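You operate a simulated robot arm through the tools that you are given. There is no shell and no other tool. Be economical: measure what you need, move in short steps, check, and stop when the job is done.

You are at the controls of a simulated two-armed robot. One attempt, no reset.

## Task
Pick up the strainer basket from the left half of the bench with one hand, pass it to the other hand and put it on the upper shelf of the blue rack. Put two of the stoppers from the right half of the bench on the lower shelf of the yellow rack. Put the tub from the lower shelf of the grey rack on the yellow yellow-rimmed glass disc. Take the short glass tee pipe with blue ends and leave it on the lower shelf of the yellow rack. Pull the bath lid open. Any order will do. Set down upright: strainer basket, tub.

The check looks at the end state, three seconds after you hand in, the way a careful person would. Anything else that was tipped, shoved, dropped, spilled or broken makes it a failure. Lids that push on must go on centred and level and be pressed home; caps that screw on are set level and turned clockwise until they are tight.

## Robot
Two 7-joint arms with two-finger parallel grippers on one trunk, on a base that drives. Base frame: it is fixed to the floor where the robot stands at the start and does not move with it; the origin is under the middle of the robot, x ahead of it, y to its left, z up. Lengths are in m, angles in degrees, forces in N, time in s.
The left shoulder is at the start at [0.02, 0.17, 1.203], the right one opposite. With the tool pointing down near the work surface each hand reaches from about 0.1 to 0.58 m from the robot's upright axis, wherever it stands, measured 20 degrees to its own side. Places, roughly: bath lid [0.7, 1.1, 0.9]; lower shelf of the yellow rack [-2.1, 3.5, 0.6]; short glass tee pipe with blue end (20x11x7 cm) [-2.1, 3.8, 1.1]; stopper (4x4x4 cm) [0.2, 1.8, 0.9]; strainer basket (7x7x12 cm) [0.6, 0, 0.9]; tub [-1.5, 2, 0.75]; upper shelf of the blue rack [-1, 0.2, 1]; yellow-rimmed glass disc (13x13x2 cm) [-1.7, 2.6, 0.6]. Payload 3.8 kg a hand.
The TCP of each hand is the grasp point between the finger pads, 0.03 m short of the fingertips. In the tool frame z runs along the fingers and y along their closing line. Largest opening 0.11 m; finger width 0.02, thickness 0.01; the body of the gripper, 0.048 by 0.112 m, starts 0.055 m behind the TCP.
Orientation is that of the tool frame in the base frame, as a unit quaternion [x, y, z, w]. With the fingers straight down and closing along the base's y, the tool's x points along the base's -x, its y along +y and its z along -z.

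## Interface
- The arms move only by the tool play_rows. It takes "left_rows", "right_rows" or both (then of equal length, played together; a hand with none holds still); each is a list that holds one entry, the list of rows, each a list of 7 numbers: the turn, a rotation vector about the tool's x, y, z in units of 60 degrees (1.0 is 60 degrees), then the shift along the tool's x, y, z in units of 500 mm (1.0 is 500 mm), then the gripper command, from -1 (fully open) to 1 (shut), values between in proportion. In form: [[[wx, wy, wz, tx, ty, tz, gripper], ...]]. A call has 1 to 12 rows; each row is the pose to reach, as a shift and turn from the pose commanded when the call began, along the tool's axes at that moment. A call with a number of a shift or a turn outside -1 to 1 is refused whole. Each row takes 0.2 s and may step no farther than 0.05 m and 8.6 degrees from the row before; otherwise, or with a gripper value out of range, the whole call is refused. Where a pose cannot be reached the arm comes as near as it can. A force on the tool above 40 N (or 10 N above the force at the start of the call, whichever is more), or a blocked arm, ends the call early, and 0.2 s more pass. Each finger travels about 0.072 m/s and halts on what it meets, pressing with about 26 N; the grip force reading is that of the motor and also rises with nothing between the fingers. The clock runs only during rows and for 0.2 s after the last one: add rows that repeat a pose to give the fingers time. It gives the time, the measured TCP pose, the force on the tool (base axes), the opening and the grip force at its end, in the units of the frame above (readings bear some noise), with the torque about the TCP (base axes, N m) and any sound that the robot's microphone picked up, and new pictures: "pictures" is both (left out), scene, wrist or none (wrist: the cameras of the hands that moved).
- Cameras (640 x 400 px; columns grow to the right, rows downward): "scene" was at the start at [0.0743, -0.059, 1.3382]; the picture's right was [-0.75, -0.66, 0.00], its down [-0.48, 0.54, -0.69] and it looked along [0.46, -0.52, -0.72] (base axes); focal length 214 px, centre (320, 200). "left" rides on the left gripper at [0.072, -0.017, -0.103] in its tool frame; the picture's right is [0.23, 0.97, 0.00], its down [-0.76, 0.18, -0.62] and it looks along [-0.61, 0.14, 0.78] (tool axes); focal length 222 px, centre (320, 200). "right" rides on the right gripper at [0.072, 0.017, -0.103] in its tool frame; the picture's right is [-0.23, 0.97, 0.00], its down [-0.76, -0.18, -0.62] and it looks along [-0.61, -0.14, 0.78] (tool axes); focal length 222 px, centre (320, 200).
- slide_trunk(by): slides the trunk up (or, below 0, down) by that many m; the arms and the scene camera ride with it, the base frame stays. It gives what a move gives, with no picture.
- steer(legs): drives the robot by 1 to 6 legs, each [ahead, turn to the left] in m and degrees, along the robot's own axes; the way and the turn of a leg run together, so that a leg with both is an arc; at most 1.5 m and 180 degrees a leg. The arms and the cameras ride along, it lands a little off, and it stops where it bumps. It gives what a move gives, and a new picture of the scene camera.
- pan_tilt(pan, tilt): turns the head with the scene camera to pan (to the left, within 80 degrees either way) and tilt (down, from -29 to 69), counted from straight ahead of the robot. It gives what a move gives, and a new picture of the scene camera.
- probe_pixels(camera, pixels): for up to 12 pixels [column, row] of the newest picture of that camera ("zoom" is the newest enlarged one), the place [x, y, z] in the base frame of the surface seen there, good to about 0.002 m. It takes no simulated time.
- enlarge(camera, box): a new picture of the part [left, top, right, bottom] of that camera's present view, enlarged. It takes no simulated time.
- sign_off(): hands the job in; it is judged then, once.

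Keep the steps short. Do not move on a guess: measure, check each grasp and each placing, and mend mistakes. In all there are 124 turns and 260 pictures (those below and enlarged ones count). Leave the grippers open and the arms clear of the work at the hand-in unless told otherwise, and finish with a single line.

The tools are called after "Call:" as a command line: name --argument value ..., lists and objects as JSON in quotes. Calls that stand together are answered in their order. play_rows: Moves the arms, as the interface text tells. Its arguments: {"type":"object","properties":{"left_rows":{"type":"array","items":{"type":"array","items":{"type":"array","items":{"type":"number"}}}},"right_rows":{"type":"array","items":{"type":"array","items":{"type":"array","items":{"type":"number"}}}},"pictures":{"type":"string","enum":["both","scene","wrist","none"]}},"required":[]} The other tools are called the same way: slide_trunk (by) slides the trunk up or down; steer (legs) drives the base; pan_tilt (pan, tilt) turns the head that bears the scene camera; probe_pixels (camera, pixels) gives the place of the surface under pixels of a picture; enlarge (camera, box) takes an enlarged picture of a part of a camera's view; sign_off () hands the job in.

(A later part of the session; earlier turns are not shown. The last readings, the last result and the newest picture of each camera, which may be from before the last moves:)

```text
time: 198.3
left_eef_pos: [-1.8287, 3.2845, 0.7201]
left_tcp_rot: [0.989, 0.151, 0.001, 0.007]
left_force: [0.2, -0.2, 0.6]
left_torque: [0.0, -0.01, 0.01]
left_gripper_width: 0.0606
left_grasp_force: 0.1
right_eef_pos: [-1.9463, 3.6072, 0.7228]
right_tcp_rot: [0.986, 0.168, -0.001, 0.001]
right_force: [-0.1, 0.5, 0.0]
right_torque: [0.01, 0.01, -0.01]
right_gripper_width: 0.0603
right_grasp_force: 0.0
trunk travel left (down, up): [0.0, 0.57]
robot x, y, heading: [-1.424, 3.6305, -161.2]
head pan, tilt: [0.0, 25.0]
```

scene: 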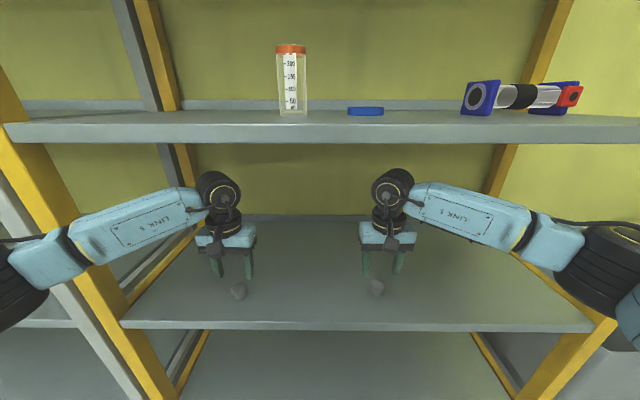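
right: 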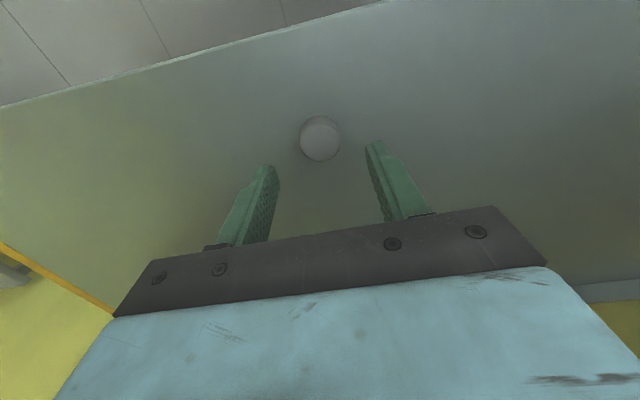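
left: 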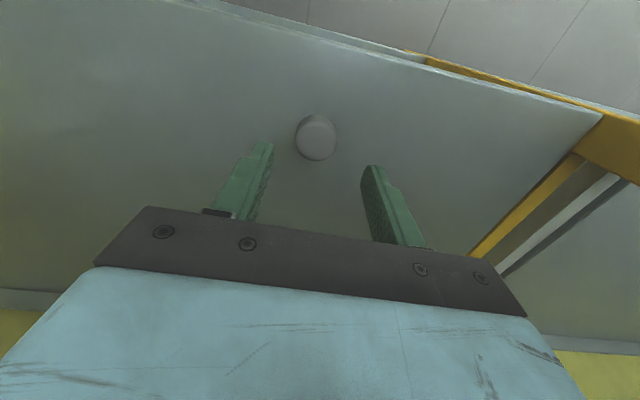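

Both stoppers stand on the lower shelf. Backing straight out, raising the trunk and looking at the tee.

Call:
steer --legs '[[-0.35, 0]]'

Call:
slide_trunk --by 0.45

Call:
pan_tilt --pan -10 --tilt 30

```text
time: 200.6
left_eef_pos: [-1.4935, 3.3982, 0.7184]
left_tcp_rot: [0.988, 0.152, 0.001, 0.006]
left_force: [0.3, -0.1, 1.0]
left_torque: [0.02, -0.01, -0.02]
left_gripper_width: 0.0603
left_grasp_force: 0.0
right_eef_pos: [-1.6128, 3.7205, 0.7211]
right_tcp_rot: [0.986, 0.168, -0.002, 0.0]
right_force: [-0.4, 0.3, -0.1]
right_torque: [0.01, -0.02, 0.01]
right_gripper_width: 0.0606
right_grasp_force: 0.0
trunk travel left (down, up): [0.0, 0.57]
robot x, y, heading: [-1.087, 3.7468, -161.0]
head pan, tilt: [0.0, 25.0]
```

scene: 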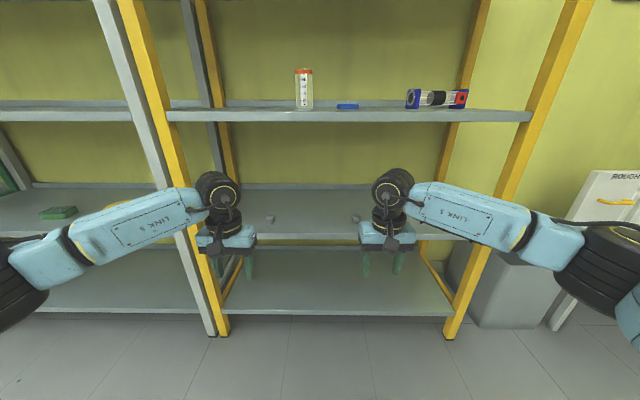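

```text
refused: 0.45 is not a number from -0.4 to 0.4
```

```text
time: 201.3
left_eef_pos: [-1.4926, 3.3989, 0.7186]
left_tcp_rot: [0.988, 0.152, 0.001, 0.006]
left_force: [0.2, -0.3, -0.1]
left_torque: [0.0, 0.0, 0.02]
left_gripper_width: 0.0606
left_grasp_force: 0.0
right_eef_pos: [-1.6131, 3.7203, 0.722]
right_tcp_rot: [0.986, 0.168, -0.001, 0.001]
right_force: [0.8, 0.7, 0.9]
right_torque: [-0.03, 0.0, 0.0]
right_gripper_width: 0.0605
right_grasp_force: 0.0
trunk travel left (down, up): [0.0, 0.57]
robot x, y, heading: [-1.0885, 3.7465, -161.0]
head pan, tilt: [-10.0, 30.0]
```

scene: 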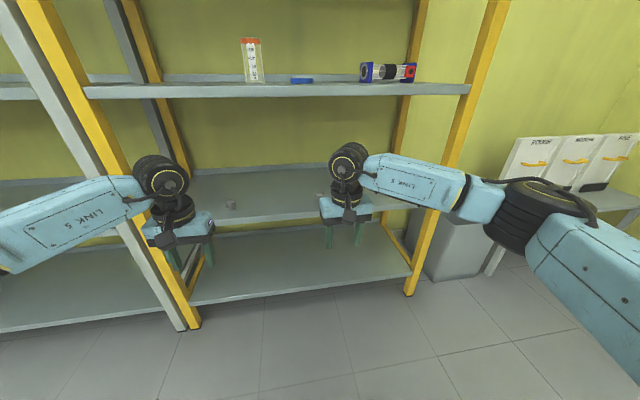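

Call:
slide_trunk --by 0.4

Call:
play_rows --left_rows '[[[0, 0, 0, 0.08, 0.03, 0, -0.1], [0, 0, 0, 0.16, 0.06, 0, -0.1], [0, 0, 0, 0.24, 0.09, 0, -0.1], [0, 0, 0, 0.32, 0.12, 0, -0.1], [0, 0, 0, 0.38, 0.12, 0, -0.1]]]' --right_rows '[[[0, 0, 0, 0.08, -0.02, -0.01, -0.1], [0, 0, 0, 0.16, -0.04, -0.02, -0.1], [0, 0, 0, 0.2, -0.06, -0.04, -0.1], [0, 0, 0, 0.24, -0.08, -0.06, -0.1], [0, 0, 0, 0.24, -0.1, -0.08, -0.1]]]' --pictures "scene"

```text
time: 205.2
left_eef_pos: [-1.4941, 3.3989, 1.1192]
left_tcp_rot: [0.988, 0.152, 0.001, 0.006]
left_force: [0.3, 0.1, 0.1]
left_torque: [-0.02, 0.01, 0.02]
left_gripper_width: 0.0603
left_grasp_force: 0.1
right_eef_pos: [-1.6124, 3.7202, 1.1207]
right_tcp_rot: [0.986, 0.168, -0.001, 0.0]
right_force: [-0.1, 0.4, -0.5]
right_torque: [-0.01, 0.0, 0.01]
right_gripper_width: 0.0603
right_grasp_force: 0.1
trunk travel left (down, up): [-0.4, 0.17]
robot x, y, heading: [-1.0898, 3.7479, -160.9]
head pan, tilt: [-10.0, 30.0]
```

```text
time: 206.4
left_eef_pos: [-1.2941, 3.4002, 1.1212]
left_tcp_rot: [0.988, 0.152, 0.002, 0.007]
left_force: [0.8, 0.0, 0.8]
left_torque: [-0.03, 0.03, 0.0]
left_gripper_width: 0.0607
left_grasp_force: 0.1
right_eef_pos: [-1.5149, 3.8098, 1.1614]
right_tcp_rot: [0.986, 0.168, -0.001, 0.0]
right_force: [0.4, 0.1, 0.0]
right_torque: [-0.03, 0.02, -0.02]
right_gripper_width: 0.0605
right_grasp_force: 0.1
trunk travel left (down, up): [-0.4, 0.17]
robot x, y, heading: [-1.0929, 3.7486, -161.0]
head pan, tilt: [-10.0, 30.0]
```

scene: 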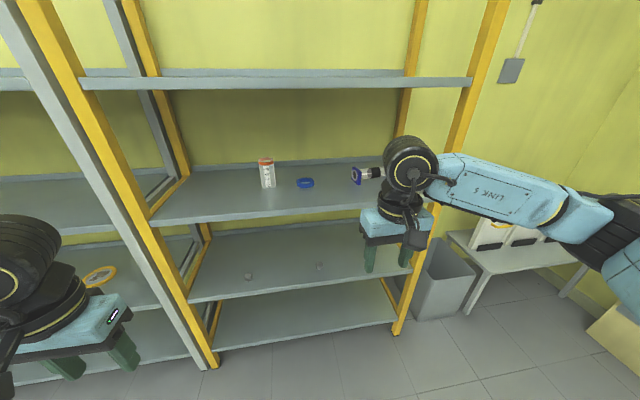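

Call:
play_rows --right_rows '[[[0, 0, 0, 0.03, -0.08, 0, -0.1], [0, 0, 0, 0.06, -0.16, 0, -0.1], [0, 0, 0, 0.08, -0.24, 0, -0.1], [0, 0, 0, 0.1, -0.3, 0, -0.1]]]' --pictures "none"

Call:
enlarge --camera "scene" --box '[330, 130, 450, 205]'

```text
time: 207.4
left_eef_pos: [-1.295, 3.3986, 1.1201]
left_tcp_rot: [0.988, 0.152, 0.001, 0.006]
left_force: [0.5, 0.4, 0.3]
left_torque: [0.04, 0.01, 0.0]
left_gripper_width: 0.0606
left_grasp_force: 0.1
right_eef_pos: [-1.5173, 3.9692, 1.1618]
right_tcp_rot: [0.986, 0.169, -0.001, 0.0]
right_force: [0.1, 0.7, 0.0]
right_torque: [-0.03, 0.0, -0.01]
right_gripper_width: 0.0606
right_grasp_force: 0.1
trunk travel left (down, up): [-0.4, 0.17]
robot x, y, heading: [-1.0909, 3.7512, -161.2]
head pan, tilt: [-10.0, 30.0]
```

```text
5.33 times, centred on (390, 168) of scene
```

zoom: 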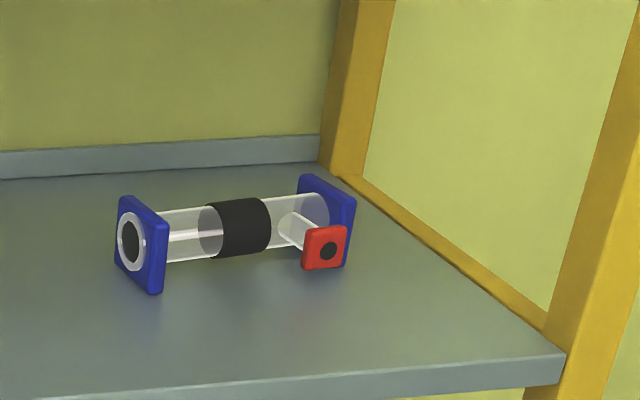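

Grasping at the black band looks natural. Measuring it.

Call:
probe_pixels --camera "zoom" --pixels '[[240, 203], [240, 228], [240, 252], [210, 230], [265, 225], [140, 245], [330, 190], [330, 248], [150, 290], [310, 180], [130, 200], [480, 380]]'

```text
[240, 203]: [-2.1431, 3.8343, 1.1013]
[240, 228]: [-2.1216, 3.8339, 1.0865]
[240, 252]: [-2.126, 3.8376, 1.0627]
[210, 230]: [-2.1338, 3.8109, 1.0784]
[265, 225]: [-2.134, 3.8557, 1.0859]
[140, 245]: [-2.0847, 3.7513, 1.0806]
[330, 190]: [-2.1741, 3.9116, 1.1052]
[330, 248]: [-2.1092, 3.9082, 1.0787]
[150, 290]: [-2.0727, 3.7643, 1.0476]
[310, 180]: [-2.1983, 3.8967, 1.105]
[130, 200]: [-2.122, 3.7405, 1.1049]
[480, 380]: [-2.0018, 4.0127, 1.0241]
```

The tee's band axis is near (-2.145, 3.825, 1.072), running at about 116°, 0.18 m in from the edge. It's 0.40 m to my right, so I'll shift the robot about 0.28 m right.

Call:
steer --legs '[[0, -90], [0.28, 0], [0, 90]]'

Call:
play_rows --right_rows '[[[0, 0, 0.12, 0, 0.04, -0.02, -1], [0, 0, 0.24, 0, 0.08, -0.04, -1], [0, 0, 0.36, 0, 0.12, -0.06, -1], [0, 0, 0.48, 0, 0.16, -0.06, -1], [0, 0, 0.6, 0, 0.2, -0.06, -1], [0, 0, 0.7, 0, 0.24, -0.06, -1]]]' --pictures "none"

Call:
play_rows --right_rows '[[[0, 0, 0.12, 0, 0, 0, -1], [0, 0, 0.24, 0, 0, 0, -1], [0, 0, 0.36, 0, 0, 0, -1], [0, 0, 0.48, 0, 0, 0, -1], [0, 0, 0.6, 0, 0, 0, -1], [0, 0, 0.69, 0, 0, 0, -1]]]' --pictures "both"

```text
time: 217.0
left_eef_pos: [-1.3975, 3.6761, 1.1209]
left_tcp_rot: [0.992, 0.124, 0.0, 0.006]
left_force: [-0.5, 0.1, -0.3]
left_torque: [0.0, -0.01, -0.03]
left_gripper_width: 0.0608
left_grasp_force: 0.1
right_eef_pos: [-1.5877, 4.2575, 1.1622]
right_tcp_rot: [0.99, 0.14, 0.0, 0.0]
right_force: [0.9, -0.7, 0.1]
right_torque: [0.0, 0.01, 0.01]
right_gripper_width: 0.0607
right_grasp_force: 0.1
trunk travel left (down, up): [-0.4, 0.17]
robot x, y, heading: [-1.1712, 4.0143, -164.2]
head pan, tilt: [-10.0, 30.0]
```

scene: 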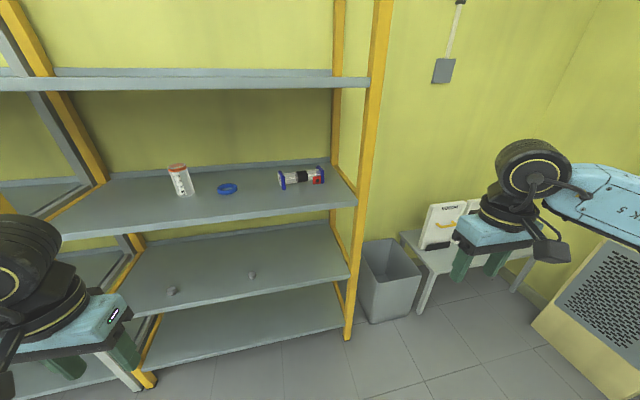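

```text
time: 218.4
left_eef_pos: [-1.3978, 3.6758, 1.1194]
left_tcp_rot: [0.992, 0.124, 0.001, 0.006]
left_force: [-0.6, -0.6, 0.3]
left_torque: [0.01, 0.04, 0.0]
left_gripper_width: 0.0604
left_grasp_force: 0.1
right_eef_pos: [-1.555, 4.1419, 1.1929]
right_tcp_rot: [0.974, -0.224, -0.001, 0.001]
right_force: [-0.4, 0.4, 0.0]
right_torque: [0.01, -0.01, 0.04]
right_gripper_width: 0.1102
right_grasp_force: 0.0
trunk travel left (down, up): [-0.4, 0.17]
robot x, y, heading: [-1.1721, 4.015, -164.3]
head pan, tilt: [-10.0, 30.0]
```

```text
time: 219.8
left_eef_pos: [-1.3976, 3.6767, 1.12]
left_tcp_rot: [0.992, 0.124, 0.001, 0.006]
left_force: [0.2, 0.0, 0.3]
left_torque: [-0.02, 0.0, -0.02]
left_gripper_width: 0.0604
left_grasp_force: 0.1
right_eef_pos: [-1.5546, 4.1434, 1.1924]
right_tcp_rot: [0.832, -0.555, -0.001, 0.001]
right_force: [0.7, -0.3, 0.0]
right_torque: [-0.04, -0.02, 0.02]
right_gripper_width: 0.11
right_grasp_force: 0.1
trunk travel left (down, up): [-0.4, 0.17]
robot x, y, heading: [-1.1732, 4.0121, -164.4]
head pan, tilt: [-10.0, 30.0]
```

scene: 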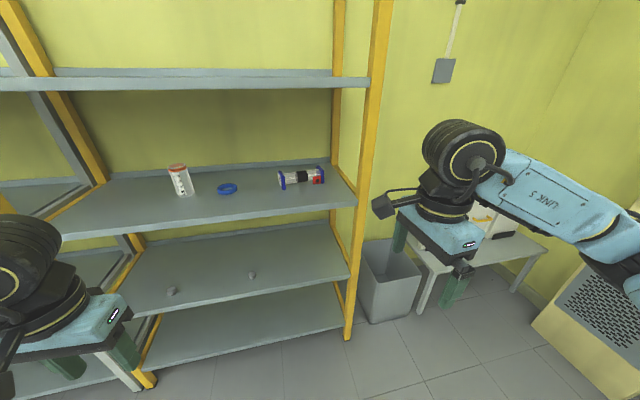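
right: 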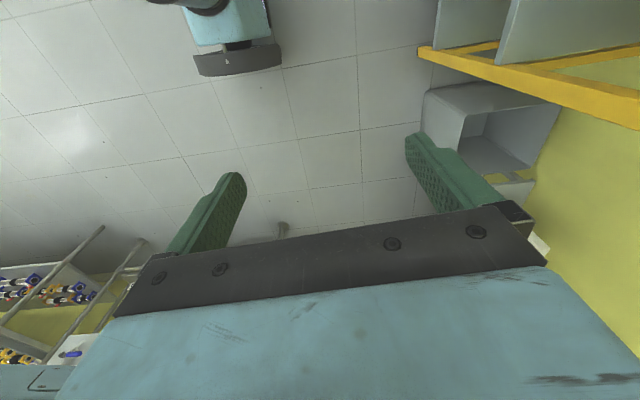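

Clear view of the tee now at (300,178). Measuring its axis more exactly.

Call:
enlarge --camera "scene" --box '[260, 150, 340, 200]'

```text
8.00 times, centred on (300, 175) of scene
```

zoom: 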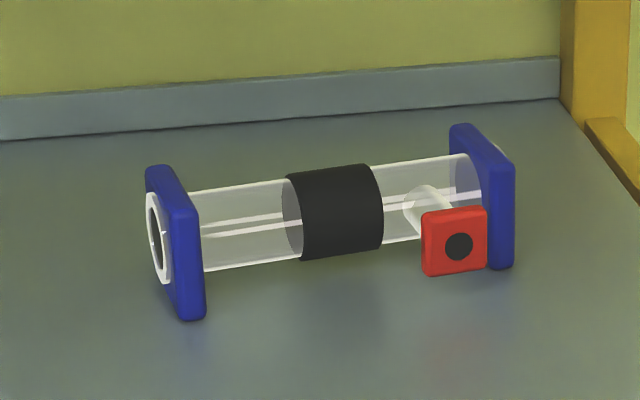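

Call:
probe_pixels --camera "zoom" --pixels '[[158, 170], [188, 208], [192, 315], [462, 130], [503, 168], [500, 262], [330, 172], [335, 190], [340, 215], [342, 245], [455, 215], [290, 178]]'

```text
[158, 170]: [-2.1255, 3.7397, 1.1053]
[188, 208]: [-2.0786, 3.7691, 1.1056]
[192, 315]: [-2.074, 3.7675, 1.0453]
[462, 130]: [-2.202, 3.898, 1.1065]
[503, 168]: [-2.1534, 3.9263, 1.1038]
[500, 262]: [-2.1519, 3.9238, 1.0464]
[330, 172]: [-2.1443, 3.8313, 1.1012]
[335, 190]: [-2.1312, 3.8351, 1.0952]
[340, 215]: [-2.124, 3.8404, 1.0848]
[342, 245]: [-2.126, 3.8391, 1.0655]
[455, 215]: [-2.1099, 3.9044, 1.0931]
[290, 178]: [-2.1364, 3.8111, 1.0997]
```

Call:
probe_pixels --camera "scene" --pixels '[[462, 124], [440, 130], [470, 150], [540, 165], [180, 82], [180, 88], [355, 84], [445, 180]]'

```text
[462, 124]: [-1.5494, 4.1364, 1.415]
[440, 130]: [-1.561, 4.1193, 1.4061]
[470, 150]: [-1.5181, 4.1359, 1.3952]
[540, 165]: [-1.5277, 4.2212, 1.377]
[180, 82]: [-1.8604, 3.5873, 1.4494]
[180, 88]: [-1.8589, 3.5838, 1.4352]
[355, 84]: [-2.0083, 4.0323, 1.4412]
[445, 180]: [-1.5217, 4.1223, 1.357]
```

Joint top is TCP+0.225 and the shelf above is ~1.42, so I enter at TCP z≈1.15. Moving the right hand 0.107 m left and lowering it, then turning 3° and driving 0.4 m in.

Call:
play_rows --right_rows '[[[0, 0, 0, 0.07, 0, 0.03, -1], [0, 0, 0, 0.14, 0, 0.06, -1], [0, 0, 0, 0.214, 0, 0.084, -1], [0, 0, 0, 0.214, 0, 0.084, -1]]]' --pictures "none"

Call:
steer --legs '[[0, 3], [0.4, 0]]'

```text
time: 220.8
left_eef_pos: [-1.3971, 3.6776, 1.1202]
left_tcp_rot: [0.992, 0.123, 0.001, 0.007]
left_force: [-0.2, 0.3, -0.8]
left_torque: [-0.01, 0.02, 0.02]
left_gripper_width: 0.0605
left_grasp_force: 0.1
right_eef_pos: [-1.5143, 4.0424, 1.1502]
right_tcp_rot: [0.833, -0.554, 0.0, 0.001]
right_force: [0.1, 0.9, 0.6]
right_torque: [0.0, 0.01, -0.01]
right_gripper_width: 0.1102
right_grasp_force: 0.1
trunk travel left (down, up): [-0.4, 0.17]
robot x, y, heading: [-1.1682, 4.014, -164.2]
head pan, tilt: [-10.0, 30.0]
```

```text
time: 223.7
left_eef_pos: [-1.7581, 3.5379, 1.1197]
left_tcp_rot: [0.989, 0.148, 0.002, 0.006]
left_force: [0.2, 0.7, -0.5]
left_torque: [-0.01, 0.0, 0.01]
left_gripper_width: 0.0608
left_grasp_force: 0.0
right_eef_pos: [-1.8927, 3.8981, 1.15]
right_tcp_rot: [0.846, -0.533, -0.001, 0.001]
right_force: [1.1, 0.1, -0.1]
right_torque: [-0.01, 0.0, -0.03]
right_gripper_width: 0.11
right_grasp_force: 0.1
trunk travel left (down, up): [-0.4, 0.17]
robot x, y, heading: [-1.5473, 3.8905, -161.5]
head pan, tilt: [-10.0, 30.0]
```

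scene: 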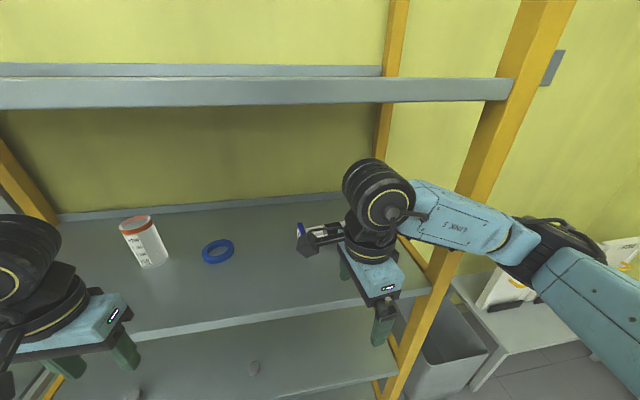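

Checking elbow and forearm position against the right post before reaching in.

Call:
probe_pixels --camera "scene" --pixels '[[560, 240], [450, 205], [520, 250], [480, 200], [440, 300], [500, 120], [430, 270], [380, 190]]'

```text
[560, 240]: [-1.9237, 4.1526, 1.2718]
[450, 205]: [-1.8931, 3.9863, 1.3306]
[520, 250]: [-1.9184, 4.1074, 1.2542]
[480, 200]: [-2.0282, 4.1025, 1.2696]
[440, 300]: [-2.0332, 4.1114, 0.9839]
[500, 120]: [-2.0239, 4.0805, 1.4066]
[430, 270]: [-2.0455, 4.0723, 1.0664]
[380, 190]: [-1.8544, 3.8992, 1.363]
```

The right elbow would run into the post, so I'll shift the robot 0.15 m left with an angled back-out.

Call:
steer --legs '[[0, -25], [-0.36, 0], [0, 25]]'

```text
time: 228.6
left_eef_pos: [-1.3957, 3.4947, 1.1202]
left_tcp_rot: [0.99, 0.142, 0.001, 0.006]
left_force: [-0.2, 0.4, 0.6]
left_torque: [0.02, 0.01, -0.03]
left_gripper_width: 0.0607
left_grasp_force: 0.0
right_eef_pos: [-1.5263, 3.8583, 1.1506]
right_tcp_rot: [0.844, -0.537, 0.0, 0.001]
right_force: [-1.0, -1.7, 0.5]
right_torque: [-0.01, 0.0, -0.01]
right_gripper_width: 0.1101
right_grasp_force: 0.0
trunk travel left (down, up): [-0.4, 0.17]
robot x, y, heading: [-1.1784, 3.8397, -162.2]
head pan, tilt: [-10.0, 30.0]
```

scene: 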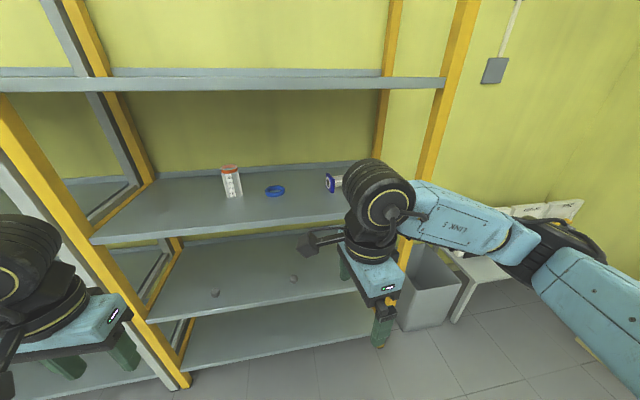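

Extending the right arm to its grasp reach here in the open (f≈0.54, 0.29 m to the right), then checking the elbow.

Call:
play_rows --right_rows '[[[0, 0, 0, -0.063, 0.064, 0, -1], [0, 0, 0, -0.126, 0.128, 0, -1], [0, 0, 0, -0.189, 0.192, 0, -1], [0, 0, 0, -0.252, 0.256, 0, -1], [0, 0, 0, -0.314, 0.32, 0, -1], [0, 0, 0, -0.377, 0.384, 0, -1], [0, 0, 0, -0.377, 0.384, 0, -1]]]' --pictures "scene"

```text
time: 230.2
left_eef_pos: [-1.3947, 3.4957, 1.1199]
left_tcp_rot: [0.99, 0.144, 0.001, 0.007]
left_force: [0.1, 0.4, -0.2]
left_torque: [-0.01, -0.02, 0.0]
left_gripper_width: 0.0605
left_grasp_force: 0.1
right_eef_pos: [-1.7803, 3.9465, 1.1476]
right_tcp_rot: [0.843, -0.537, -0.002, 0.001]
right_force: [-0.5, -0.6, -0.1]
right_torque: [-0.01, 0.02, -0.03]
right_gripper_width: 0.1099
right_grasp_force: 0.1
trunk travel left (down, up): [-0.4, 0.17]
robot x, y, heading: [-1.1826, 3.8389, -161.9]
head pan, tilt: [-10.0, 30.0]
```

scene: 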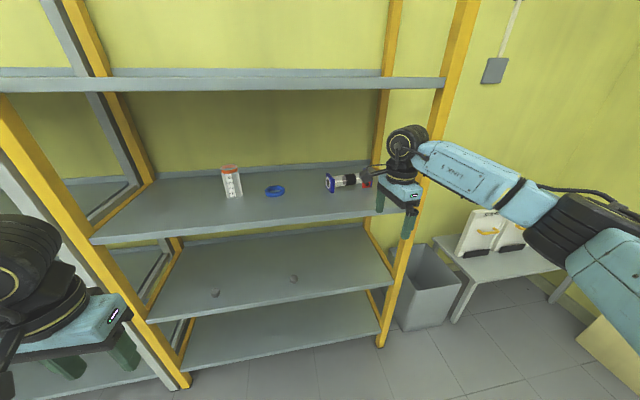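

Call:
probe_pixels --camera "scene" --pixels '[[430, 155], [455, 185], [500, 200], [560, 225], [540, 200], [600, 230], [520, 180], [408, 128]]'

```text
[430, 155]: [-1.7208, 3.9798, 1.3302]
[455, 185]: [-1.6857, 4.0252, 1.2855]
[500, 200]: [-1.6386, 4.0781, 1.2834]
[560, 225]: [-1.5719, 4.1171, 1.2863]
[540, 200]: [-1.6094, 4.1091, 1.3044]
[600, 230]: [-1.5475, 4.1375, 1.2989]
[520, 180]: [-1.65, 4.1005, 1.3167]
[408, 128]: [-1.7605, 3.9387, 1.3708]
```

Clearance to the post looks like at least 5 cm. Driving in 0.377 m in two legs.

Call:
steer --legs '[[0.22, 0]]'

Call:
steer --legs '[[0.155, 0]]'

Call:
enlarge --camera "right" --box '[0, 0, 640, 400]'

```text
time: 231.9
left_eef_pos: [-1.6015, 3.429, 1.1202]
left_tcp_rot: [0.99, 0.143, 0.002, 0.006]
left_force: [0.3, -0.7, 0.0]
left_torque: [-0.02, -0.04, 0.01]
left_gripper_width: 0.0605
left_grasp_force: 0.1
right_eef_pos: [-1.9854, 3.8779, 1.1467]
right_tcp_rot: [0.843, -0.537, -0.001, 0.0]
right_force: [-0.7, 0.0, 0.5]
right_torque: [0.03, -0.04, 0.01]
right_gripper_width: 0.1102
right_grasp_force: 0.0
trunk travel left (down, up): [-0.4, 0.17]
robot x, y, heading: [-1.3898, 3.7789, -162.1]
head pan, tilt: [-10.0, 30.0]
```

scene: 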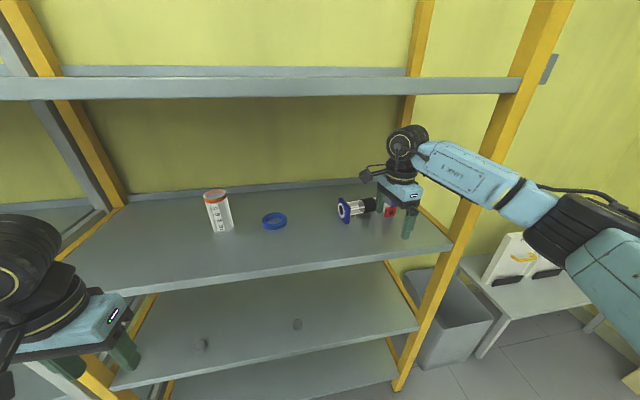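

```text
time: 233.3
left_eef_pos: [-1.748, 3.3799, 1.1203]
left_tcp_rot: [0.989, 0.145, 0.002, 0.006]
left_force: [-0.4, -0.4, -0.6]
left_torque: [0.0, 0.01, 0.0]
left_gripper_width: 0.0604
left_grasp_force: 0.2
right_eef_pos: [-2.1326, 3.8302, 1.1468]
right_tcp_rot: [0.844, -0.536, -0.001, 0.0]
right_force: [-0.3, 0.4, 0.5]
right_torque: [0.01, -0.02, 0.0]
right_gripper_width: 0.1102
right_grasp_force: 0.1
trunk travel left (down, up): [-0.4, 0.17]
robot x, y, heading: [-1.5341, 3.7275, -161.9]
head pan, tilt: [-10.0, 30.0]
```

scene: 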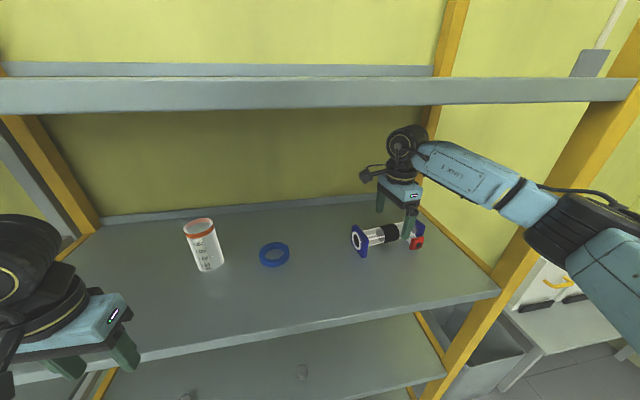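

```text
1.00 times, centred on (320, 200) of right (not enlarged: the box is as wide or as high as the picture)
```

zoom: 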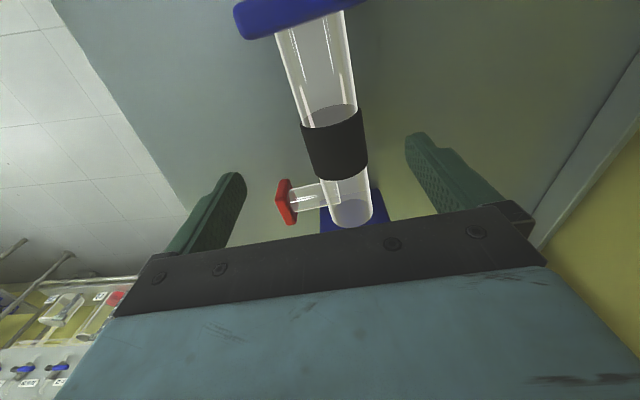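

Call:
probe_pixels --camera "right" --pixels '[[335, 140], [315, 150], [360, 145], [340, 172], [330, 115], [308, 130], [285, 205], [310, 178]]'

```text
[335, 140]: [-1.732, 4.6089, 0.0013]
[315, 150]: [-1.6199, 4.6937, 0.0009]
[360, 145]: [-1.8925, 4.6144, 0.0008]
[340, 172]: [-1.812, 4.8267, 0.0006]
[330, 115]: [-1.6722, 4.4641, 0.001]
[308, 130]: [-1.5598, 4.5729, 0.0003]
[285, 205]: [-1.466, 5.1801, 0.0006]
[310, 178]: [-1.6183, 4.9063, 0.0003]
```

Call:
probe_pixels --camera "zoom" --pixels '[[335, 140], [315, 150], [360, 145], [340, 175], [330, 112], [322, 145], [350, 145], [285, 205]]'

```text
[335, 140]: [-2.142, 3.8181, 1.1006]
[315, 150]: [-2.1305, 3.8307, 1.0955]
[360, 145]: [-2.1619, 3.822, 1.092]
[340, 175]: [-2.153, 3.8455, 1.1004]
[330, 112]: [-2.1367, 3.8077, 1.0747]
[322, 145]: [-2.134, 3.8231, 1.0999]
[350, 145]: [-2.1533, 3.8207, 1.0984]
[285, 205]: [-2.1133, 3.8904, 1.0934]
```

Band centre refined to (-2.145, 3.826). Correcting 1.2 cm, descending to z 1.078, then closing.

Call:
play_rows --right_rows '[[[0, 0, 0, -0.003, 0.025, 0.0, -1], [0, 0, 0, -0.003, 0.025, 0.05, -1], [0, 0, 0, -0.003, 0.025, 0.1, -1], [0, 0, 0, -0.003, 0.025, 0.137, -1], [0, 0, 0, -0.003, 0.025, 0.137, -0.2], [0, 0, 0, -0.003, 0.025, 0.137, 0.4], [0, 0, 0, -0.003, 0.025, 0.137, 1], [0, 0, 0, -0.003, 0.025, 0.137, 1]]]' --pictures "wrist"

```text
time: 235.1
left_eef_pos: [-1.7482, 3.3813, 1.1205]
left_tcp_rot: [0.989, 0.145, 0.001, 0.006]
left_force: [1.0, -0.1, 0.5]
left_torque: [-0.02, 0.01, -0.03]
left_gripper_width: 0.0607
left_grasp_force: 0.1
right_eef_pos: [-2.1425, 3.8265, 1.0776]
right_tcp_rot: [0.844, -0.537, 0.0, 0.001]
right_force: [-0.2, 0.1, 0.7]
right_torque: [0.04, 0.09, 0.04]
right_gripper_width: 0.0486
right_grasp_force: 26.1
trunk travel left (down, up): [-0.4, 0.17]
robot x, y, heading: [-1.5342, 3.7331, -161.7]
head pan, tilt: [-10.0, 30.0]
```

right: 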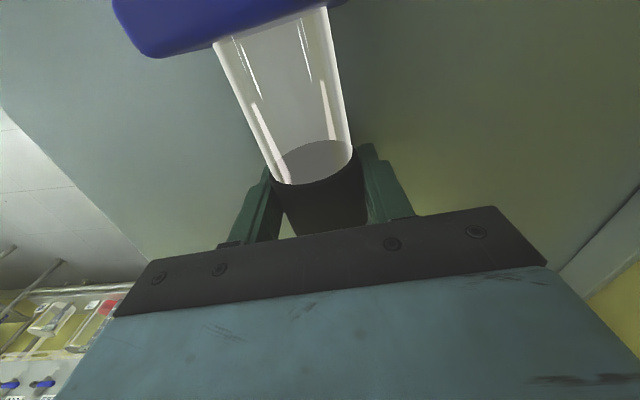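

Gripped (0.049 m). Lifting 5 cm and backing out, then lowering the trunk.

Call:
play_rows --right_rows '[[[0, 0, 0, 0, 0, -0.03, 1], [0, 0, 0, 0, 0, -0.07, 1], [0, 0, 0, 0, 0, -0.1, 1], [0, 0, 0, 0, 0, -0.1, 1]]]' --pictures "wrist"

Call:
steer --legs '[[-0.4, 0]]'

Call:
slide_trunk --by -0.4

```text
time: 236.1
left_eef_pos: [-1.7475, 3.3819, 1.1195]
left_tcp_rot: [0.989, 0.145, 0.001, 0.005]
left_force: [-0.4, 0.7, 0.1]
left_torque: [0.02, 0.02, -0.01]
left_gripper_width: 0.0604
left_grasp_force: 0.1
right_eef_pos: [-2.1434, 3.8264, 1.1283]
right_tcp_rot: [0.844, -0.537, 0.0, 0.0]
right_force: [0.5, -0.9, -2.4]
right_torque: [-0.02, -0.03, -0.03]
right_gripper_width: 0.0486
right_grasp_force: 25.4
trunk travel left (down, up): [-0.4, 0.17]
robot x, y, heading: [-1.534, 3.722, -161.8]
head pan, tilt: [-10.0, 30.0]
```

right: 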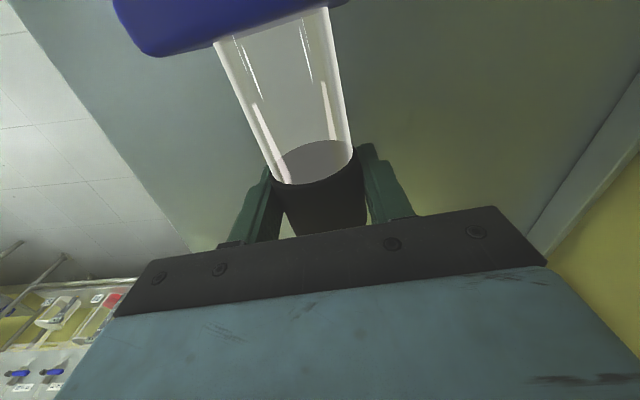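

```text
time: 238.6
left_eef_pos: [-1.3684, 3.5048, 1.1201]
left_tcp_rot: [0.989, 0.149, 0.001, 0.006]
left_force: [-0.4, 0.2, 0.1]
left_torque: [0.02, 0.02, -0.02]
left_gripper_width: 0.0603
left_grasp_force: 0.1
right_eef_pos: [-1.7681, 3.9458, 1.1287]
right_tcp_rot: [0.846, -0.533, -0.001, 0.001]
right_force: [-0.6, 0.3, -2.2]
right_torque: [-0.07, 0.0, 0.0]
right_gripper_width: 0.0482
right_grasp_force: 26.3
trunk travel left (down, up): [-0.4, 0.17]
robot x, y, heading: [-1.1589, 3.851, -161.3]
head pan, tilt: [-10.0, 30.0]
```

scene: 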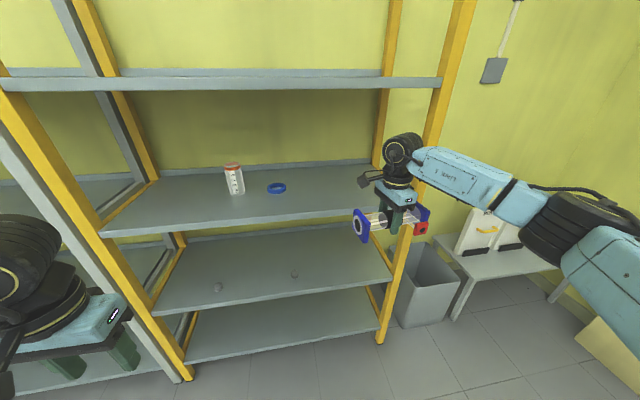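

```text
time: 242.4
left_eef_pos: [-1.3673, 3.5028, 0.7203]
left_tcp_rot: [0.989, 0.148, 0.001, 0.006]
left_force: [0.4, -0.5, 0.2]
left_torque: [-0.04, -0.01, 0.02]
left_gripper_width: 0.0607
left_grasp_force: 0.1
right_eef_pos: [-1.7685, 3.9447, 0.7282]
right_tcp_rot: [0.847, -0.532, 0.0, 0.001]
right_force: [-0.2, 0.5, -2.3]
right_torque: [0.0, 0.01, -0.02]
right_gripper_width: 0.0482
right_grasp_force: 26.4
trunk travel left (down, up): [0.0, 0.57]
robot x, y, heading: [-1.1583, 3.8526, -161.1]
head pan, tilt: [-10.0, 30.0]
```

Driving in 0.35 m at the lower-shelf height.

Call:
steer --legs '[[0.35, 0]]'

```text
time: 244.7
left_eef_pos: [-1.7013, 3.3894, 0.7194]
left_tcp_rot: [0.988, 0.152, 0.002, 0.006]
left_force: [-0.2, 1.1, -0.5]
left_torque: [0.0, -0.01, 0.02]
left_gripper_width: 0.0604
left_grasp_force: 0.0
right_eef_pos: [-2.1048, 3.8287, 0.7273]
right_tcp_rot: [0.848, -0.53, -0.001, 0.001]
right_force: [-0.2, -0.3, -3.1]
right_torque: [-0.02, -0.02, -0.02]
right_gripper_width: 0.0483
right_grasp_force: 25.7
trunk travel left (down, up): [0.0, 0.57]
robot x, y, heading: [-1.4916, 3.7423, -161.1]
head pan, tilt: [-10.0, 30.0]
```

scene: 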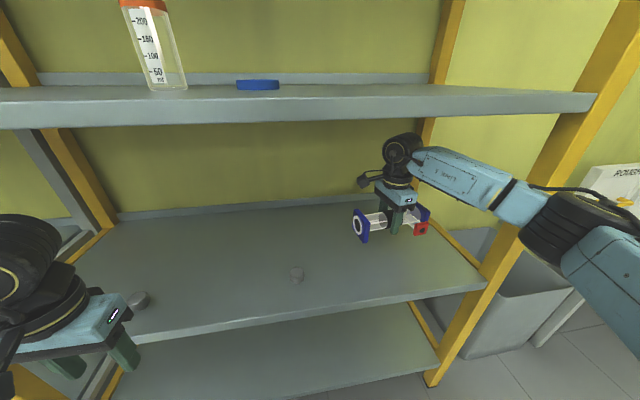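

Both stoppers still upright. Lowering 6.9 cm to the shelf.

Call:
play_rows --right_rows '[[[0, 0, 0, 0, 0, 0.05, 1], [0, 0, 0, 0, 0, 0.1, 1], [0, 0, 0, 0, 0, 0.13, 1], [0, 0, 0, 0, 0, 0.139, 1], [0, 0, 0, 0, 0, 0.139, 1]]]' --pictures "scene"

```text
time: 245.9
left_eef_pos: [-1.701, 3.3889, 0.7195]
left_tcp_rot: [0.988, 0.152, 0.002, 0.006]
left_force: [0.8, 0.1, 0.1]
left_torque: [0.01, 0.01, 0.02]
left_gripper_width: 0.0605
left_grasp_force: 0.1
right_eef_pos: [-2.106, 3.8286, 0.6585]
right_tcp_rot: [0.848, -0.531, 0.0, 0.0]
right_force: [-0.2, -0.3, -1.2]
right_torque: [0.1, -0.01, -0.07]
right_gripper_width: 0.0482
right_grasp_force: 26.0
trunk travel left (down, up): [0.0, 0.57]
robot x, y, heading: [-1.4973, 3.7386, -161.4]
head pan, tilt: [-10.0, 30.0]
```

scene: 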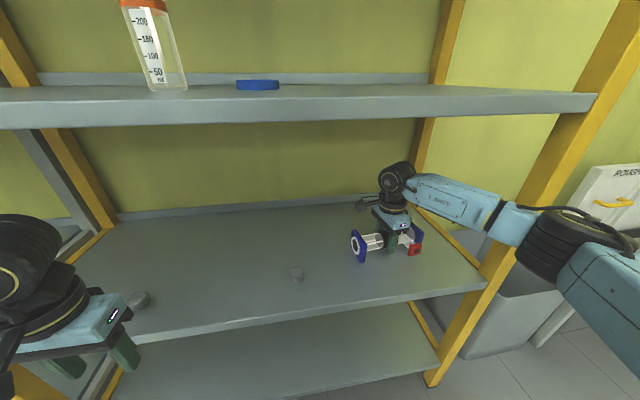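

Contact. Releasing, lifting, and backing out.

Call:
play_rows --right_rows '[[[0, 0, 0, 0, 0, 0.001, 0], [0, 0, 0, 0, 0, 0.001, -0.7], [0, 0, 0, 0, 0, 0.001, -1], [0, 0, 0, 0, 0, 0.001, -1], [0, 0, 0, 0, 0, -0.05, -1], [0, 0, 0, 0, 0, -0.12, -1], [0, 0, 0, 0, 0, -0.16, -1]]]' --pictures "wrist"

Call:
steer --legs '[[-0.4, 0]]'

Call:
enlarge --camera "scene" --box '[120, 140, 460, 360]'

```text
time: 247.5
left_eef_pos: [-1.7008, 3.3887, 0.7209]
left_tcp_rot: [0.989, 0.151, 0.0, 0.007]
left_force: [-0.1, -0.7, 0.7]
left_torque: [0.0, 0.01, -0.03]
left_gripper_width: 0.0607
left_grasp_force: 0.0
right_eef_pos: [-2.1039, 3.8269, 0.7405]
right_tcp_rot: [0.847, -0.531, 0.001, 0.0]
right_force: [0.2, -0.3, -0.1]
right_torque: [-0.01, 0.0, -0.04]
right_gripper_width: 0.1101
right_grasp_force: 0.2
trunk travel left (down, up): [0.0, 0.57]
robot x, y, heading: [-1.4944, 3.738, -161.1]
head pan, tilt: [-10.0, 30.0]
```

right: 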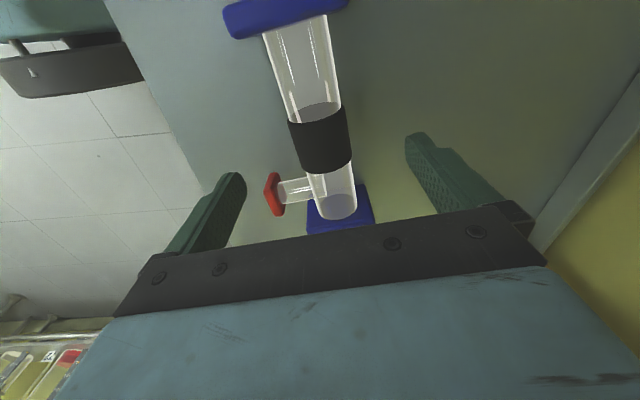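

```text
time: 249.9
left_eef_pos: [-1.3279, 3.5161, 0.7206]
left_tcp_rot: [0.989, 0.151, 0.001, 0.006]
left_force: [-0.3, -0.1, 0.8]
left_torque: [-0.01, 0.01, 0.04]
left_gripper_width: 0.0605
left_grasp_force: 0.1
right_eef_pos: [-1.7292, 3.9553, 0.7385]
right_tcp_rot: [0.848, -0.53, 0.0, 0.002]
right_force: [0.1, 0.6, -0.1]
right_torque: [0.01, 0.01, -0.01]
right_gripper_width: 0.1098
right_grasp_force: 0.1
trunk travel left (down, up): [0.0, 0.57]
robot x, y, heading: [-1.1231, 3.868, -161.0]
head pan, tilt: [-10.0, 30.0]
```

scene: 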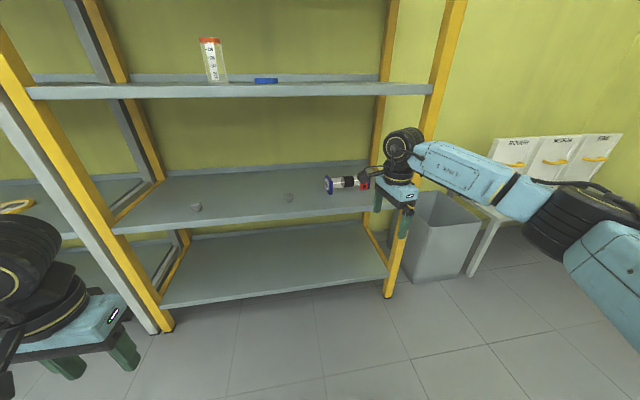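

```text
1.82 times, centred on (290, 250) of scene
```

zoom: 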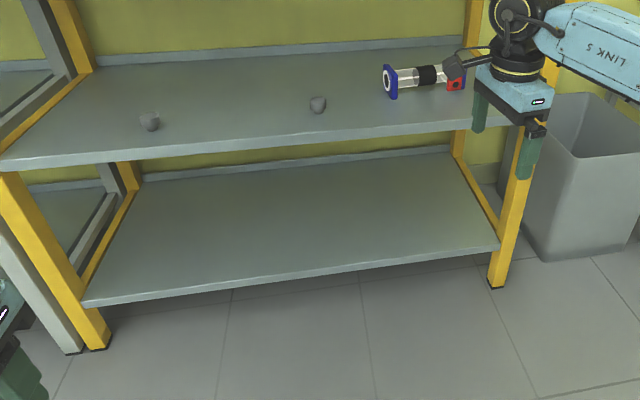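

Tee and both stoppers are on the yellow rack's lower shelf. Unwinding the right wrist, then moving along to the grey rack.

Call:
play_rows --right_rows '[[[0, 0, -0.12, 0, -0.04, 0, -1], [0, 0, -0.24, 0, -0.08, 0, -1], [0, 0, -0.36, 0, -0.14, 0, -1], [0, 0, -0.48, 0, -0.2, 0, -1], [0, 0, -0.6, 0, -0.26, 0, -1], [0, 0, -0.7, 0, -0.3, 0, -1]]]' --pictures "none"

Call:
play_rows --right_rows '[[[0, 0, -0.12, 0, 0, 0, -1], [0, 0, -0.24, 0, 0, 0, -1], [0, 0, -0.36, 0, 0, 0, -1], [0, 0, -0.48, 0, 0, 0, -1], [0, 0, -0.6, 0, 0, 0, -1], [0, 0, -0.69, 0, 0, 0, -1]]]' --pictures "none"

Call:
steer --legs '[[0, 90], [1.34, 0], [0, -90]]'

Call:
pan_tilt --pan 0 --tilt 25

```text
time: 251.3
left_eef_pos: [-1.3279, 3.5164, 0.72]
left_tcp_rot: [0.988, 0.151, 0.0, 0.006]
left_force: [0.0, -0.2, 0.0]
left_torque: [0.0, 0.05, 0.01]
left_gripper_width: 0.0605
left_grasp_force: 0.0
right_eef_pos: [-1.595, 4.0199, 0.739]
right_tcp_rot: [0.982, -0.191, 0.0, 0.0]
right_force: [0.0, -0.3, 0.2]
right_torque: [-0.01, 0.01, 0.0]
right_gripper_width: 0.1098
right_grasp_force: 0.0
trunk travel left (down, up): [0.0, 0.57]
robot x, y, heading: [-1.1209, 3.8655, -161.2]
head pan, tilt: [-10.0, 30.0]
```

```text
time: 252.7
left_eef_pos: [-1.3291, 3.5165, 0.721]
left_tcp_rot: [0.989, 0.151, 0.001, 0.006]
left_force: [0.0, -0.1, 0.0]
left_torque: [0.01, 0.0, 0.01]
left_gripper_width: 0.0607
left_grasp_force: 0.1
right_eef_pos: [-1.596, 4.0215, 0.7389]
right_tcp_rot: [0.986, 0.168, 0.0, 0.0]
right_force: [0.0, -0.1, 0.4]
right_torque: [-0.03, 0.03, 0.0]
right_gripper_width: 0.11
right_grasp_force: 0.1
trunk travel left (down, up): [0.0, 0.57]
robot x, y, heading: [-1.1211, 3.8663, -161.0]
head pan, tilt: [-10.0, 30.0]
```

```text
time: 267.1
left_eef_pos: [-0.82, 2.258, 0.7205]
left_tcp_rot: [0.983, 0.181, 0.002, 0.006]
left_force: [0.4, 0.1, 1.3]
left_torque: [0.02, -0.02, -0.03]
left_gripper_width: 0.0603
left_grasp_force: 0.1
right_eef_pos: [-1.1197, 2.7452, 0.7389]
right_tcp_rot: [0.98, 0.198, 0.0, 0.0]
right_force: [0.1, 0.3, -0.6]
right_torque: [0.02, 0.03, -0.02]
right_gripper_width: 0.1099
right_grasp_force: 0.1
trunk travel left (down, up): [0.0, 0.57]
robot x, y, heading: [-0.6383, 2.6226, -157.6]
head pan, tilt: [-10.0, 30.0]
```

scene: 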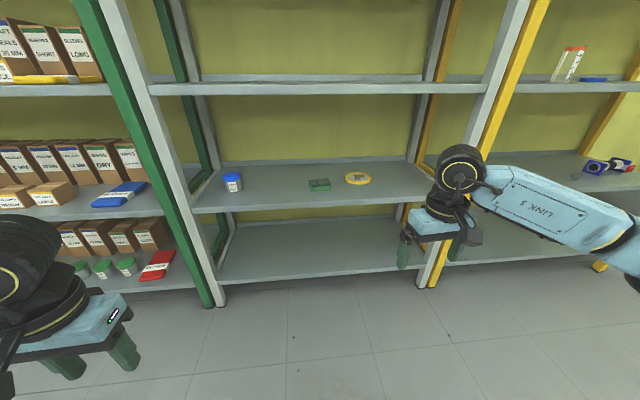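

```text
time: 267.9
left_eef_pos: [-0.8211, 2.2585, 0.7198]
left_tcp_rot: [0.983, 0.181, 0.001, 0.005]
left_force: [0.0, 0.5, -0.5]
left_torque: [-0.03, -0.03, -0.01]
left_gripper_width: 0.0603
left_grasp_force: 0.1
right_eef_pos: [-1.1185, 2.7449, 0.7392]
right_tcp_rot: [0.98, 0.197, -0.001, 0.0]
right_force: [0.3, -0.3, -0.4]
right_torque: [0.01, 0.0, -0.01]
right_gripper_width: 0.11
right_grasp_force: 0.0
trunk travel left (down, up): [0.0, 0.57]
robot x, y, heading: [-0.6353, 2.6219, -157.4]
head pan, tilt: [0.0, 25.0]
```

scene: 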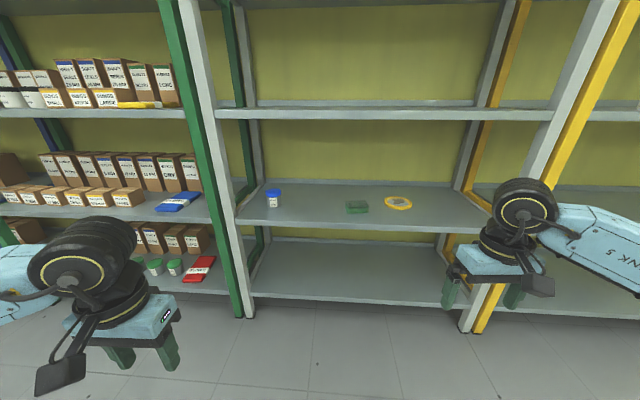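

The tub is the white jar with blue lid at (273,198); the disc is at (398,203). Measuring.

Call:
enlarge --camera "scene" --box '[240, 170, 440, 250]'

Call:
probe_pixels --camera "scene" --pixels '[[273, 190], [273, 195], [267, 200], [279, 200], [273, 206], [398, 203], [385, 203], [411, 203], [398, 209], [357, 207], [245, 222], [440, 225]]'

```text
3.20 times, centred on (340, 210) of scene
```

zoom: 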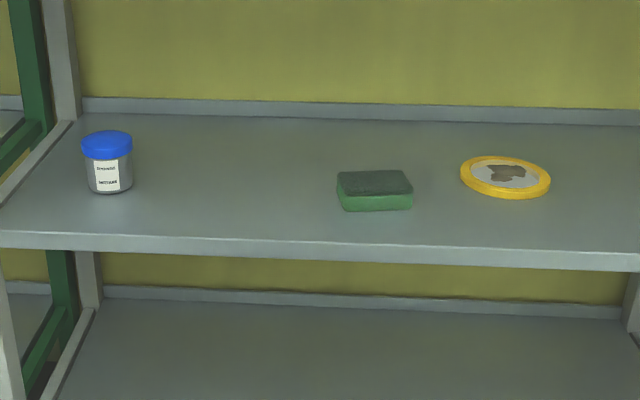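

```text
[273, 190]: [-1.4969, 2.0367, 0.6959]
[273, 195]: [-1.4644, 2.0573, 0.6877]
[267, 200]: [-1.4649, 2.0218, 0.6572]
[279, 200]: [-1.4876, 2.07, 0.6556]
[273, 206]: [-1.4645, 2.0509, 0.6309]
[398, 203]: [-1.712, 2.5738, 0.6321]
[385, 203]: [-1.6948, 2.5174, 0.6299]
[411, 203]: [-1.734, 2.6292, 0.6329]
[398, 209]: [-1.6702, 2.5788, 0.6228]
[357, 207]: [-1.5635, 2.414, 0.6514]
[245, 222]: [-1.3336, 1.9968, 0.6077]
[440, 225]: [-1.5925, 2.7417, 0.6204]
```

Tub centre is about (-1.487, 2.043), top z 0.697; disc centre (-1.713, 2.573). I'll use the right arm, whose elbow stays over the open shelf. Shifting 0.38 m left and squaring up.

Call:
steer --legs '[[0, 86], [0.376, 0], [0, -90]]'

```text
time: 277.7
left_eef_pos: [-0.7378, 1.914, 0.7199]
left_tcp_rot: [0.99, 0.138, 0.002, 0.006]
left_force: [-0.7, 0.0, 0.0]
left_torque: [0.02, -0.01, -0.03]
left_gripper_width: 0.0606
left_grasp_force: 0.1
right_eef_pos: [-0.9931, 2.4247, 0.7389]
right_tcp_rot: [0.988, 0.156, -0.001, 0.001]
right_force: [0.0, 0.0, -0.3]
right_torque: [-0.02, -0.02, 0.01]
right_gripper_width: 0.1101
right_grasp_force: 0.1
trunk travel left (down, up): [0.0, 0.57]
robot x, y, heading: [-0.5223, 2.2533, -162.5]
head pan, tilt: [0.0, 25.0]
```

scene: 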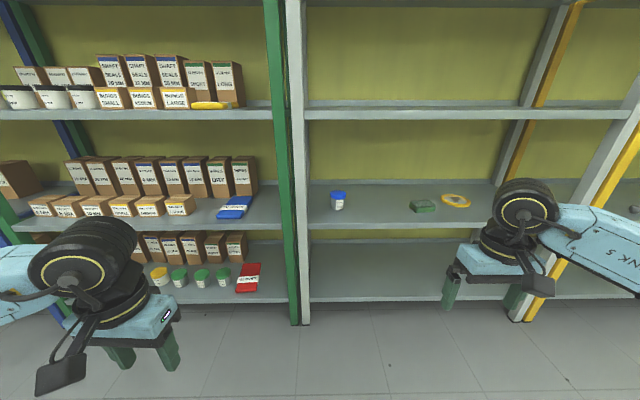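

Refining the tub's centre from this view, and extending the right arm in the open.

Call:
enlarge --camera "scene" --box '[315, 180, 365, 220]'

Call:
play_rows --right_rows '[[[0, 0, 0, -0.045, 0.072, 0, -1], [0, 0, 0, -0.09, 0.144, 0, -1], [0, 0, 0, -0.135, 0.216, 0, -1], [0, 0, 0, -0.18, 0.288, 0, -1], [0, 0, 0, -0.225, 0.36, 0.003, -1], [0, 0, 0, -0.265, 0.431, 0.005, -1], [0, 0, 0, -0.265, 0.431, 0.005, -1]]]' --pictures "none"

```text
10.00 times, centred on (340, 200) of scene
```

zoom: 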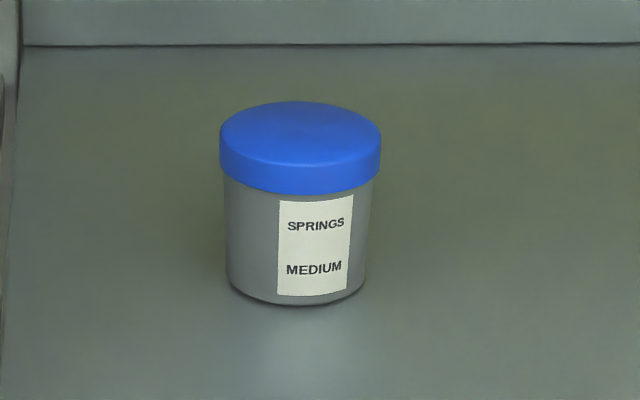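

```text
time: 279.3
left_eef_pos: [-0.7384, 1.9123, 0.7202]
left_tcp_rot: [0.99, 0.138, 0.002, 0.006]
left_force: [-0.1, -0.1, 0.1]
left_torque: [0.05, 0.01, 0.0]
left_gripper_width: 0.0605
left_grasp_force: 0.1
right_eef_pos: [-1.0548, 2.1808, 0.7361]
right_tcp_rot: [0.988, 0.155, 0.0, 0.001]
right_force: [-0.2, 0.4, -1.1]
right_torque: [-0.01, 0.02, -0.05]
right_gripper_width: 0.1099
right_grasp_force: 0.1
trunk travel left (down, up): [0.0, 0.57]
robot x, y, heading: [-0.521, 2.2556, -162.8]
head pan, tilt: [0.0, 25.0]
```

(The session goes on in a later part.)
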